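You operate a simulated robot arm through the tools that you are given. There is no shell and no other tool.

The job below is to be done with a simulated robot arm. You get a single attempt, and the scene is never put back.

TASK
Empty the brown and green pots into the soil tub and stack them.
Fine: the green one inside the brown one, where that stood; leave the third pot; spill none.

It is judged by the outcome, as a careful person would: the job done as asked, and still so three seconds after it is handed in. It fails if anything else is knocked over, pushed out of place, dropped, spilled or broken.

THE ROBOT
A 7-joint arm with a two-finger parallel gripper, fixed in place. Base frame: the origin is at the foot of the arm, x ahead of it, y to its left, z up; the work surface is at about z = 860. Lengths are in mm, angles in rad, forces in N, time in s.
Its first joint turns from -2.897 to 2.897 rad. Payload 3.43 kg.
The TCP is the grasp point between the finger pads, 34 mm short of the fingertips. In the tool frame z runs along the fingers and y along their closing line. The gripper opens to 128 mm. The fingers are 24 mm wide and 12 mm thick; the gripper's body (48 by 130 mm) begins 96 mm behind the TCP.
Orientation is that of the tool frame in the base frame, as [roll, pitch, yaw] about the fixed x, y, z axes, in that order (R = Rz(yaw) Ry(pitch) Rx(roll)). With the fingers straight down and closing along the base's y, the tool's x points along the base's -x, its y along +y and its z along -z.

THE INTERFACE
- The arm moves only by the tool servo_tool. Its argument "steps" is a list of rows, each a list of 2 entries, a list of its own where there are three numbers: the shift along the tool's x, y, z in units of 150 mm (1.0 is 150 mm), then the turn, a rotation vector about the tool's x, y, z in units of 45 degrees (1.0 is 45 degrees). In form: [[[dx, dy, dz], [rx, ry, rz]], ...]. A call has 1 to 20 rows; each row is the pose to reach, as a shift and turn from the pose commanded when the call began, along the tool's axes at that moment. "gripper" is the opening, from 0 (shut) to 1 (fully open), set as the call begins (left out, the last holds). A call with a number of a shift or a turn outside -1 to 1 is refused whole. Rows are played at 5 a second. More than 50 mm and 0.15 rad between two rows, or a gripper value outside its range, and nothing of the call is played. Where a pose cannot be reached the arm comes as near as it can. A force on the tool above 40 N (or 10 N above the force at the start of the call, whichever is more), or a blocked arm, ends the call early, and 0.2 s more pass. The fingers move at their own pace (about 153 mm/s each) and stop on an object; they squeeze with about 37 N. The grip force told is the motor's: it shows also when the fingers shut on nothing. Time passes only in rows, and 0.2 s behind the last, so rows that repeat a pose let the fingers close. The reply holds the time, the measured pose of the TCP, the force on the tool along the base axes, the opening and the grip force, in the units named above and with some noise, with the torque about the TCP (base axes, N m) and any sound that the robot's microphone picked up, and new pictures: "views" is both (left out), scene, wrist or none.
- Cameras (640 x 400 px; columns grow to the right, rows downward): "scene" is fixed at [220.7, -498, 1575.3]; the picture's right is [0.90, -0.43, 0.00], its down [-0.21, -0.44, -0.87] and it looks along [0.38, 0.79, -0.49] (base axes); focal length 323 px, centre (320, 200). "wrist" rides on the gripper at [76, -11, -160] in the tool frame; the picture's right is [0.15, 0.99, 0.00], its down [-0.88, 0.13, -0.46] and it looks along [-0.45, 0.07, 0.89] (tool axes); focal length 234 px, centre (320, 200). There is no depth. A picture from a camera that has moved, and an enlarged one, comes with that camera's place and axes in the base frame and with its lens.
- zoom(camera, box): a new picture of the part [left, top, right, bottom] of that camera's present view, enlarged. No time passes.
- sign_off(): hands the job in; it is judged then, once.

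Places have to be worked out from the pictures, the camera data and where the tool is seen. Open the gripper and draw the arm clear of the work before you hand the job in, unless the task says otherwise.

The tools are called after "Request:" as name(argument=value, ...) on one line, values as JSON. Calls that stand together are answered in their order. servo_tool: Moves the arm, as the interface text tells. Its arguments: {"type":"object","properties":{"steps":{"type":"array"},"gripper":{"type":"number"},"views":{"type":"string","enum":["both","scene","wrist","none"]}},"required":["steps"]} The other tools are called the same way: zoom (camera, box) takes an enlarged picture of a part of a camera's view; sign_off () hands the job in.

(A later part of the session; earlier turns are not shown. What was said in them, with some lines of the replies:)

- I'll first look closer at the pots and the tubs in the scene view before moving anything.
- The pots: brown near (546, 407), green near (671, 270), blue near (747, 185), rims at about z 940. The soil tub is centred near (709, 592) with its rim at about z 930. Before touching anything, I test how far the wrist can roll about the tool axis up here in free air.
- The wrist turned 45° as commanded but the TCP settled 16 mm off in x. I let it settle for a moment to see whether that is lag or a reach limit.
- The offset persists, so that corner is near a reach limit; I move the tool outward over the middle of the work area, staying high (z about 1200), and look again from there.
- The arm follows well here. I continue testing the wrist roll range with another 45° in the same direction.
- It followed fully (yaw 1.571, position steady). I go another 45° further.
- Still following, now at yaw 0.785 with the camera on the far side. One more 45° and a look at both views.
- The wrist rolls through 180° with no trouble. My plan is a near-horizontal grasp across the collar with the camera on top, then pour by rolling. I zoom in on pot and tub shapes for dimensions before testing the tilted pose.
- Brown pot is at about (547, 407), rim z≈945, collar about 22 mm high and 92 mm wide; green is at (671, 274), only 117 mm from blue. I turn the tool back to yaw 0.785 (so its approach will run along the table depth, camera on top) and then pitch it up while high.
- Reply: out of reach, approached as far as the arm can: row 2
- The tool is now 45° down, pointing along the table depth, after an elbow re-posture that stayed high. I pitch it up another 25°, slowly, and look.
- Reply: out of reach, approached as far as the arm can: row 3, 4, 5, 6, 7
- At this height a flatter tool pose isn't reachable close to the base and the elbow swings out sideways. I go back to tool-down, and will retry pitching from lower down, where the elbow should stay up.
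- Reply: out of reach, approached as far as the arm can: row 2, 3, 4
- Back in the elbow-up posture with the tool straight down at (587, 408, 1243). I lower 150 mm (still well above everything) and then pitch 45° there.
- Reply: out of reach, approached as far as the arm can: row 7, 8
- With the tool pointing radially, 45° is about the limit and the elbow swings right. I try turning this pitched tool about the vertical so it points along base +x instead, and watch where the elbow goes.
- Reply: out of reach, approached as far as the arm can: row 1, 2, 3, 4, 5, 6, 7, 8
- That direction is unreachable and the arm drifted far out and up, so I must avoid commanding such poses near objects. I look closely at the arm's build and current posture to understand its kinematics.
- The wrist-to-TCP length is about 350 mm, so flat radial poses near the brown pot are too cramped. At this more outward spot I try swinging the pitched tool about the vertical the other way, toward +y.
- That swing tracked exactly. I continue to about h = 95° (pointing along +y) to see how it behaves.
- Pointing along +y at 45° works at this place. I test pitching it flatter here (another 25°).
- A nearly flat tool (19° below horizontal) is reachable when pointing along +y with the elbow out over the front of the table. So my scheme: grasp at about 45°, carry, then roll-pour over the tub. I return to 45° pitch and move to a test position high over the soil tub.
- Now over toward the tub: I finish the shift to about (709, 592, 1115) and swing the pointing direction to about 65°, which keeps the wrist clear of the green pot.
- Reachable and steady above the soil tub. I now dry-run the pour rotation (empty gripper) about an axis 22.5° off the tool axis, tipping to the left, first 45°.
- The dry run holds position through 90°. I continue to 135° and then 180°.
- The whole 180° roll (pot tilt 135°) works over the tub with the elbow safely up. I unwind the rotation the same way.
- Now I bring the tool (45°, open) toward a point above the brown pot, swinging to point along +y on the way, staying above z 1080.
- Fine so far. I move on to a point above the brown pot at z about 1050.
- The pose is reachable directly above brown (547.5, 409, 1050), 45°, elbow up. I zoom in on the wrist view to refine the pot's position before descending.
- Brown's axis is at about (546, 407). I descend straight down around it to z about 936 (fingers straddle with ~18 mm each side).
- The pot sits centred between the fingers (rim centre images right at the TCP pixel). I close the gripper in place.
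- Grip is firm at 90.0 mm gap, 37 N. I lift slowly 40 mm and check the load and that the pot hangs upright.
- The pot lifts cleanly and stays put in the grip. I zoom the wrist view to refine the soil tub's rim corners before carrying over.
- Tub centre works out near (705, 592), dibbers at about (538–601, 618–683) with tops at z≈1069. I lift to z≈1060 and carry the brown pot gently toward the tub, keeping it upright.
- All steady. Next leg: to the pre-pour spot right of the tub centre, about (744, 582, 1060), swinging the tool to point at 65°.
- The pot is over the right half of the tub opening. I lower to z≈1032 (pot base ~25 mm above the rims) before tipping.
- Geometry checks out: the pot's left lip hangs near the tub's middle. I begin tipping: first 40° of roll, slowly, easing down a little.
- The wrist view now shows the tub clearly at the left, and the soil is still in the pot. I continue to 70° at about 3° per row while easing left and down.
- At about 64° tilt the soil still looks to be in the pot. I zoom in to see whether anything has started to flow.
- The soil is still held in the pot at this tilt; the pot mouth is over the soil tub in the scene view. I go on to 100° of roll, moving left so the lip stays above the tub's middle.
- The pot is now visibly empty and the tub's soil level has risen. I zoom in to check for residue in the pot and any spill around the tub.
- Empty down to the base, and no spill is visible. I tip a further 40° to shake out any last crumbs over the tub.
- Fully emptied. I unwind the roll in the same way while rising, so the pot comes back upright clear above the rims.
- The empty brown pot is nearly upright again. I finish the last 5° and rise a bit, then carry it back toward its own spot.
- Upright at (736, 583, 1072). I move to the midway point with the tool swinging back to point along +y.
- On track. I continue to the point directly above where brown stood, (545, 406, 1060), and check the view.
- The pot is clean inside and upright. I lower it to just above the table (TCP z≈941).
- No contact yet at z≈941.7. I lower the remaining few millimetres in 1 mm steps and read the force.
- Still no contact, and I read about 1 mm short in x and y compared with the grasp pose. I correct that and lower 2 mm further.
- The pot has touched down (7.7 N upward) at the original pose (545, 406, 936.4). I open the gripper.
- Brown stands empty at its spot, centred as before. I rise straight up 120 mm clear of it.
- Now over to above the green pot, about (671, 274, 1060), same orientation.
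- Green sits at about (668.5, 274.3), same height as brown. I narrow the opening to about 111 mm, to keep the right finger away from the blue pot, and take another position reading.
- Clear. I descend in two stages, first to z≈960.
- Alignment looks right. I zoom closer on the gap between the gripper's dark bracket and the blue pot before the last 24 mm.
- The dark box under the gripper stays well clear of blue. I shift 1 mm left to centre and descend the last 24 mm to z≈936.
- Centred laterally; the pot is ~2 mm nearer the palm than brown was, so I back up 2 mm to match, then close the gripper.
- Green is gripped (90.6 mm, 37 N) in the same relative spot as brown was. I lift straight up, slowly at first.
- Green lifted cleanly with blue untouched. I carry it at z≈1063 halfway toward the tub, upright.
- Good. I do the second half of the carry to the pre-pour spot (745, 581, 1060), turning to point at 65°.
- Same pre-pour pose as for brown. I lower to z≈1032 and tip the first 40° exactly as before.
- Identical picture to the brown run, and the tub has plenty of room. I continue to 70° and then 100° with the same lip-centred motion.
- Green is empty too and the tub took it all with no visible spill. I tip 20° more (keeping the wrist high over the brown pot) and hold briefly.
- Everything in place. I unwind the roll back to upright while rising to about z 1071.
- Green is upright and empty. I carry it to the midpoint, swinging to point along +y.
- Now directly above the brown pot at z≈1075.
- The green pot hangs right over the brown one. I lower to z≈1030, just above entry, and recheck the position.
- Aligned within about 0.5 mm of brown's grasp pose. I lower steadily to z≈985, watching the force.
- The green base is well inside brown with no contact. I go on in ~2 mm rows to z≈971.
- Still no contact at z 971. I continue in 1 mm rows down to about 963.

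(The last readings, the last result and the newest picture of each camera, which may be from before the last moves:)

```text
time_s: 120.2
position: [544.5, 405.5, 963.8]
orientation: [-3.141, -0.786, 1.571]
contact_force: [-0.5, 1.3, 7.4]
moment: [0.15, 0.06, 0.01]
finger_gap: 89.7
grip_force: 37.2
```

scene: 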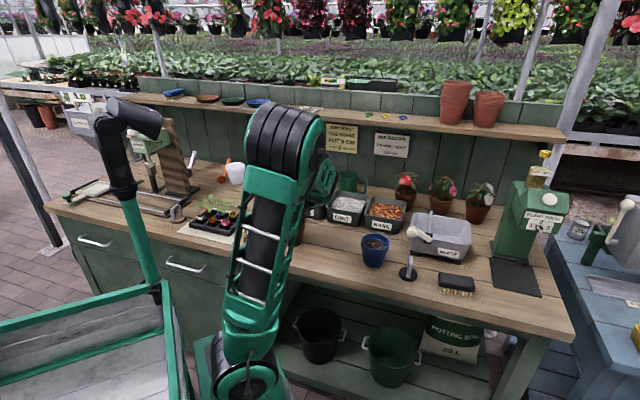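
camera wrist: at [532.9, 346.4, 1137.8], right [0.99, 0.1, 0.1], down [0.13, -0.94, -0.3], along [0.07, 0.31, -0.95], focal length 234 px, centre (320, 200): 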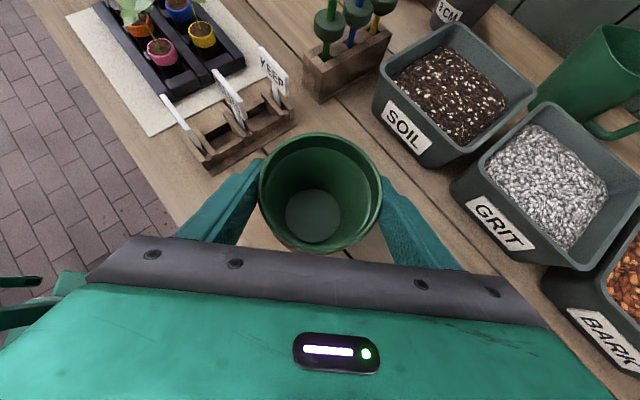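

Contact: 7.4 N at z≈963.8, i.e. green is nested to about 27 mm above brown's rim position. I ease up 1 mm to unload and then open the gripper so it settles.

Request:
servo_tool(steps=[[[0.0047, 0, -0.0047], [0, 0, 0]], [[0.0047, 0, -0.0047], [0, 0, 0]]], views="none")

Request:
servo_tool(steps=[[[0, 0, 0], [0, 0, 0]], [[0, 0, 0], [0, 0, 0]], [[0, 0, 0], [0, 0, 0]], [[0, 0, 0], [0, 0, 0]]], gripper=1, views="both")

Request:
zoom(camera="wrist", box=[230, 120, 410, 260])

```text
time_s: 120.8
position: [544.1, 406.8, 964.8]
orientation: [3.142, -0.785, 1.571]
contact_force: [-0.2, 0.4, 0.4]
moment: [0.01, 0.05, -0.01]
finger_gap: 89.7
grip_force: 36.6
```

```text
time_s: 121.8
position: [545.2, 405.6, 964.3]
orientation: [3.14, -0.785, 1.573]
contact_force: [0.7, 1.2, -0.7]
moment: [0.02, 0.0, 0.02]
finger_gap: 128.0
grip_force: 0.1
camera wrist: at [532.7, 346.6, 1131.1], right [0.99, 0.1, 0.1], down [0.13, -0.94, -0.3], along [0.07, 0.31, -0.95], focal length 234 px, centre (320, 200)
```

scene: 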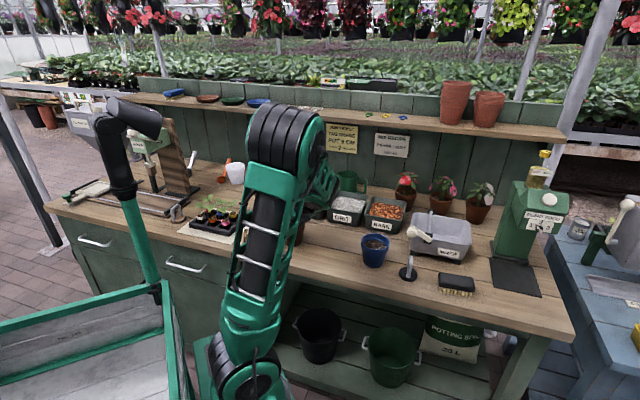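
wrist: 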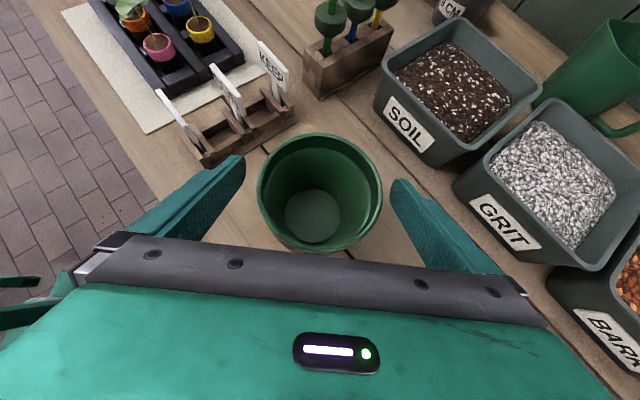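

```text
2.86 times, centred on (320, 190) of wrist
camera zoom: at [532.7, 346.6, 1131.1], right [0.99, 0.1, 0.1], down [0.13, -0.94, -0.3], along [0.07, 0.31, -0.95], focal length 669 px, centre (320, 229)
```

zoom: 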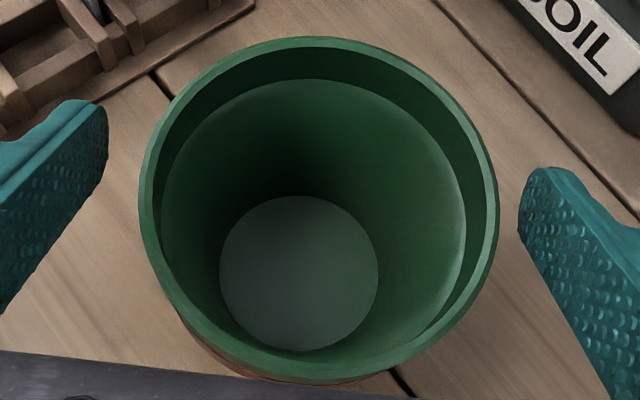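

Released; green sits upright and centred in brown, hardly moving. I rise straight up, clear of the stack, then check it.

Request:
servo_tool(steps=[[[0.04, 0, -0.04], [0, 0, 0]], [[0.11, 0, -0.11], [0, 0, 0]], [[0.21, 0, -0.21], [0, 0, 0]], [[0.32, 0, -0.32], [0, 0, 0]], [[0.44, 0, -0.44], [0, 0, 0]], [[0.56, 0, -0.56], [0, 0, 0]], [[0.66, 0, -0.66], [0, 0, 0]], [[0.66, 0, -0.66], [0, 0, 0]]], views="both")

Request:
zoom(camera="scene", box=[250, 170, 350, 260])

Request:
zoom(camera="wrist", box=[230, 140, 420, 260])

```text
time_s: 123.6
position: [546.0, 406.4, 1104.5]
orientation: [3.141, -0.785, 1.572]
contact_force: [0.1, 0.2, 0.1]
moment: [-0.03, 0.02, 0.02]
finger_gap: 128.1
grip_force: 0.2
camera wrist: at [533.2, 346.2, 1271.2], right [0.99, 0.1, 0.1], down [0.13, -0.94, -0.3], along [0.07, 0.31, -0.95], focal length 234 px, centre (320, 200)
```

scene: 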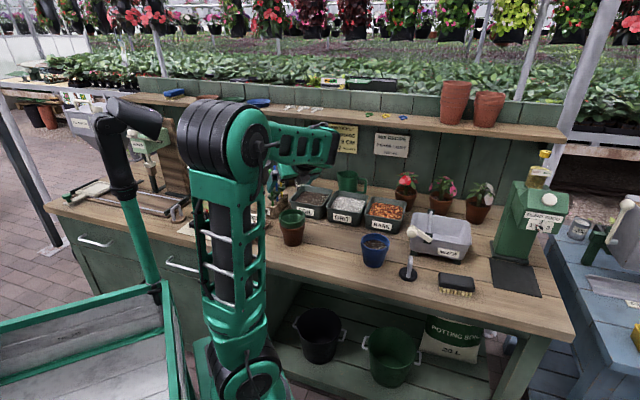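
wrist: 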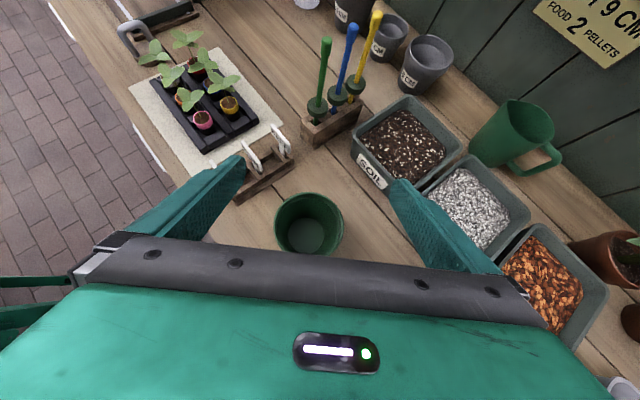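

```text
4.44 times, centred on (300, 215) of scene
camera zoom: at [220.7, -498.0, 1575.3], right [0.9, -0.43, 0.0], down [-0.21, -0.44, -0.87], along [0.38, 0.79, -0.49], focal length 1437 px, centre (409, 133)
```

zoom: 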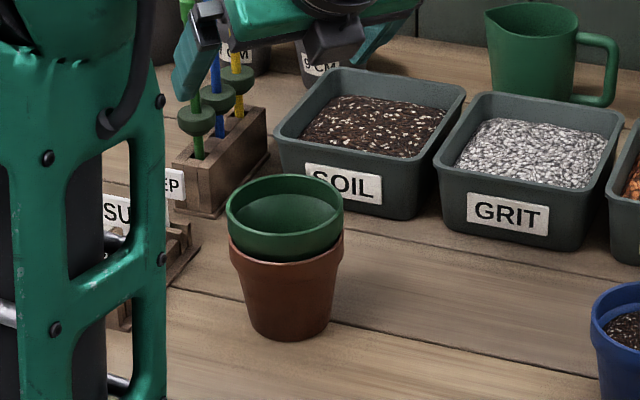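

```text
3.33 times, centred on (325, 200) of wrist
camera zoom: at [533.2, 346.2, 1271.2], right [0.99, 0.1, 0.1], down [0.13, -0.94, -0.3], along [0.07, 0.31, -0.95], focal length 781 px, centre (303, 200)
```

zoom: 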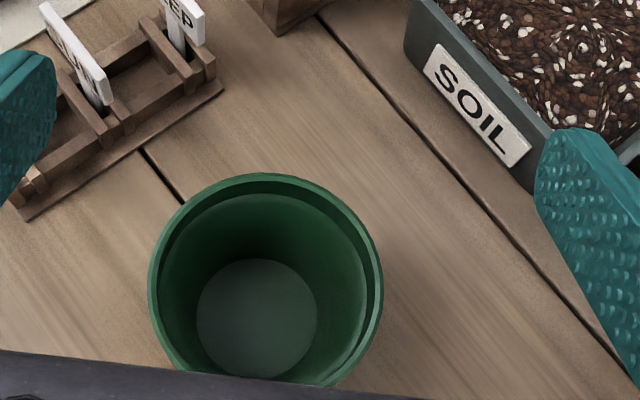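

The stack is neat: green's collar resting on brown's rim at brown's spot, blue untouched, no soil on the bench. I draw the arm up further and away.

Request:
servo_tool(steps=[[[0.1, 0, -0.1], [0, 0, 0]], [[0.2, 0, -0.2], [0, 0, 0]], [[0.3, 0, -0.3], [0, 0, 0]], [[0.4, 0, -0.4], [0, 0, 0]], [[0.5, 0, -0.5], [0, 0, 0]], [[0.5, 0, -0.5], [0, 0, 0]]], views="both")

Request:
zoom(camera="scene", box=[240, 160, 420, 280])

```text
time_s: 125.0
position: [544.0, 405.5, 1210.4]
orientation: [-3.141, -0.786, 1.571]
contact_force: [0.4, -0.3, 1.0]
moment: [0.0, 0.0, 0.01]
finger_gap: 128.1
grip_force: 0.1
camera wrist: at [532.5, 346.8, 1377.4], right [0.99, 0.1, 0.1], down [0.13, -0.94, -0.3], along [0.07, 0.31, -0.95], focal length 234 px, centre (320, 200)
```

scene: 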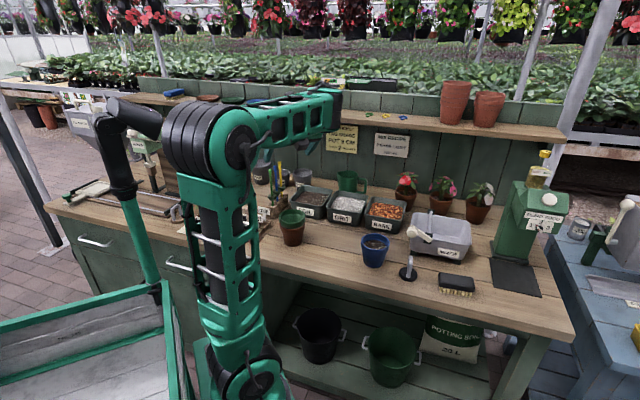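
wrist: 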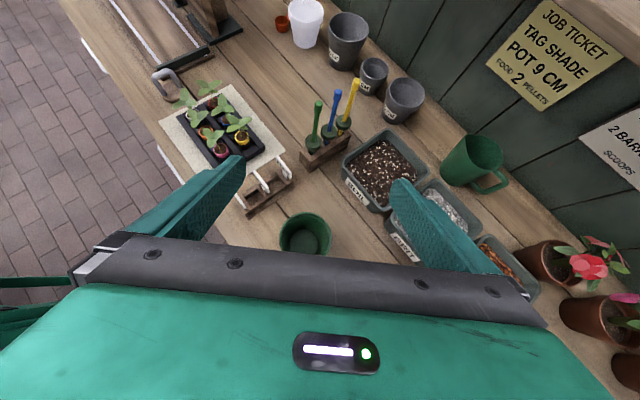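

```text
3.33 times, centred on (330, 220) of scene
camera zoom: at [220.7, -498.0, 1575.3], right [0.9, -0.43, 0.0], down [-0.21, -0.44, -0.87], along [0.38, 0.79, -0.49], focal length 1077 px, centre (287, 133)
```

zoom: 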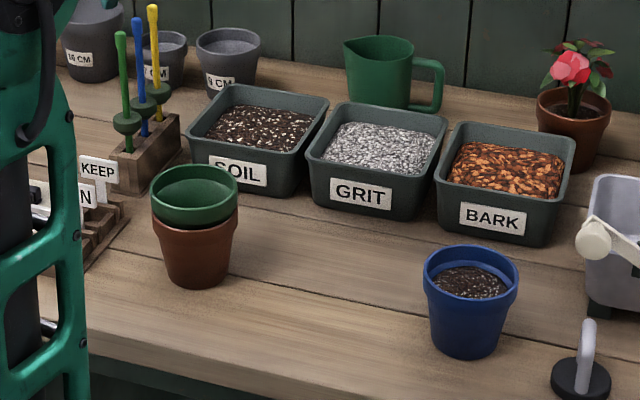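

The bench compares exactly with the start view: brown's spot unchanged, blue, tubs and tools undisturbed, no spill. I now straighten the tool to vertical and back away toward the starting pose.

Request:
servo_tool(steps=[[[0, 0, 0], [0, -0.17, 0]], [[0, 0, 0], [0, -0.34, 0]], [[0, 0, 0], [0, -0.51, 0]], [[0, 0, 0], [0, -0.68, 0]], [[0, 0, 0], [0, -0.85, 0]], [[0, 0, 0], [0, -1.0, 0]], [[0, 0, 0], [0, -1.0, 0]]], views="scene")

```text
time_s: 126.6
position: [544.5, 406.4, 1210.0]
orientation: [-3.139, 0.003, 1.571]
contact_force: [-1.0, 1.2, 0.6]
moment: [-0.09, -0.17, 0.05]
finger_gap: 127.7
grip_force: 0.1
```

scene: 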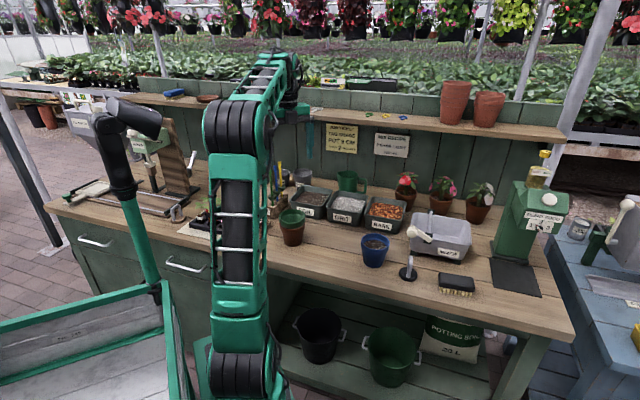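

Tool is vertical at z 1210. I back off toward the base and a little higher, then take a final look.

Request:
servo_tool(steps=[[[-0.14, -0.1, -0.06], [0, 0, 0]], [[-0.28, -0.2, -0.12], [0, 0, 0]], [[-0.42, -0.31, -0.18], [0, 0, 0]], [[-0.55, -0.41, -0.23], [0, 0, 0]], [[-0.55, -0.41, -0.23], [0, 0, 0]]], views="both")

Request:
zoom(camera="scene", box=[250, 160, 410, 280])

Request:
zoom(camera="scene", box=[380, 160, 560, 310])

```text
time_s: 127.8
position: [487.4, 328.5, 1243.9]
orientation: [-3.137, -0.002, 1.572]
contact_force: [-0.3, -0.3, 0.0]
moment: [-0.01, 0.01, 0.02]
finger_gap: 128.0
grip_force: 0.0
camera wrist: at [475.8, 403.0, 1405.1], right [0.99, 0.15, 0.0], down [0.13, -0.88, 0.45], along [0.06, -0.45, -0.89], focal length 234 px, centre (320, 200)
```

scene: 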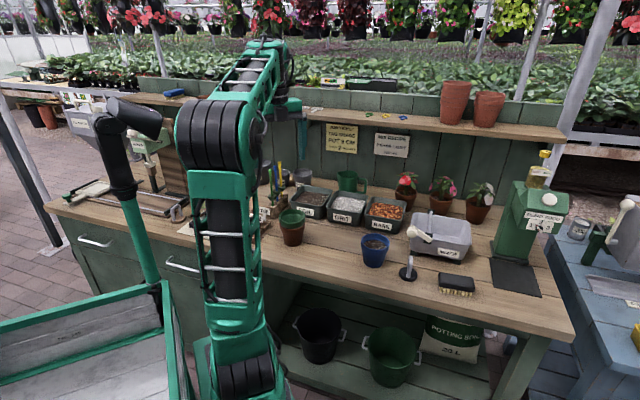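
wrist: 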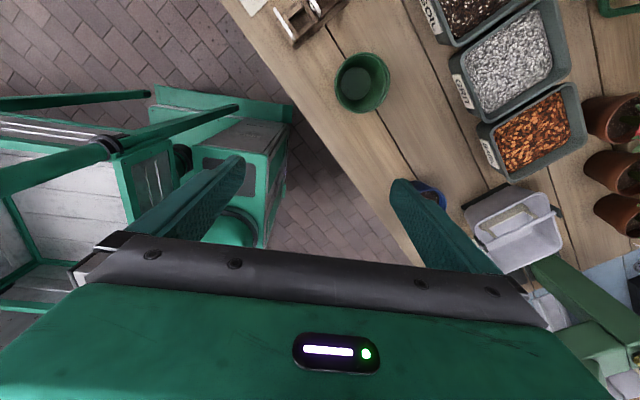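

```text
3.33 times, centred on (330, 220) of scene
camera zoom: at [220.7, -498.0, 1575.3], right [0.9, -0.43, 0.0], down [-0.21, -0.44, -0.87], along [0.38, 0.79, -0.49], focal length 1077 px, centre (287, 133)
```

zoom: 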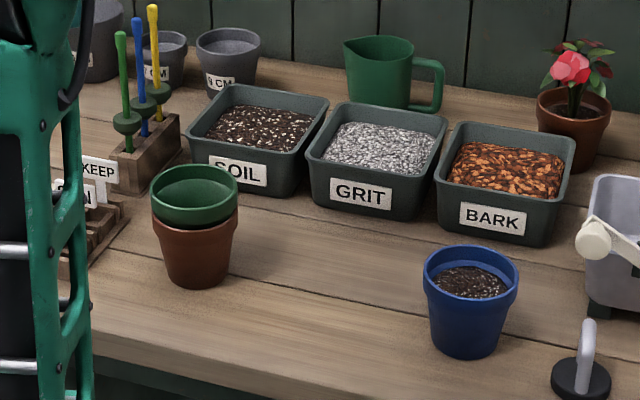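

```text
2.67 times, centred on (470, 235) of scene
camera zoom: at [220.7, -498.0, 1575.3], right [0.9, -0.43, 0.0], down [-0.21, -0.44, -0.87], along [0.38, 0.79, -0.49], focal length 862 px, centre (-80, 107)
```

zoom: 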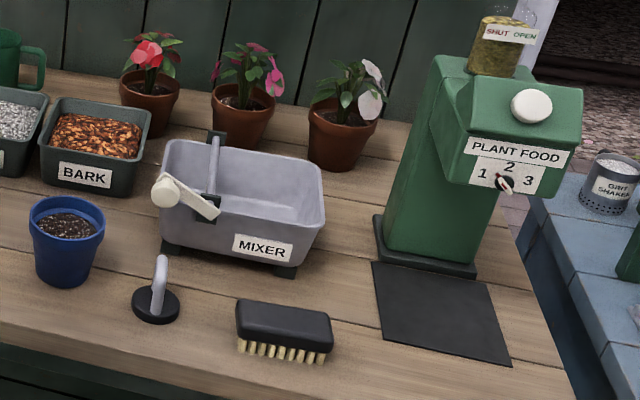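

The final views show both pots emptied into the soil tub and green nested upright in brown where brown stood. Blue still has its soil, nothing else has moved, and there is no spill. The gripper is open and the arm is clear, so I hand the job in.

Request:
sign_off()

```text
The job is handed in.
```

I emptied the brown and green pots into the soil tub. The green pot is now stacked upright inside the brown one, where the brown pot stood.

- **Spills:** I saw no soil on the bench, and both pots looked clean inside after pouring.
- **Stack:** the green pot sits in with about 27 mm of its top showing above the brown rim, and it did not shift when I let go.
- **Everything else:** the blue pot still has its soil and hasn't moved. The tubs, tools and other items look the same as in the first pictures.

The gripper is open and the arm is drawn back clear of the bench. The job is handed in.
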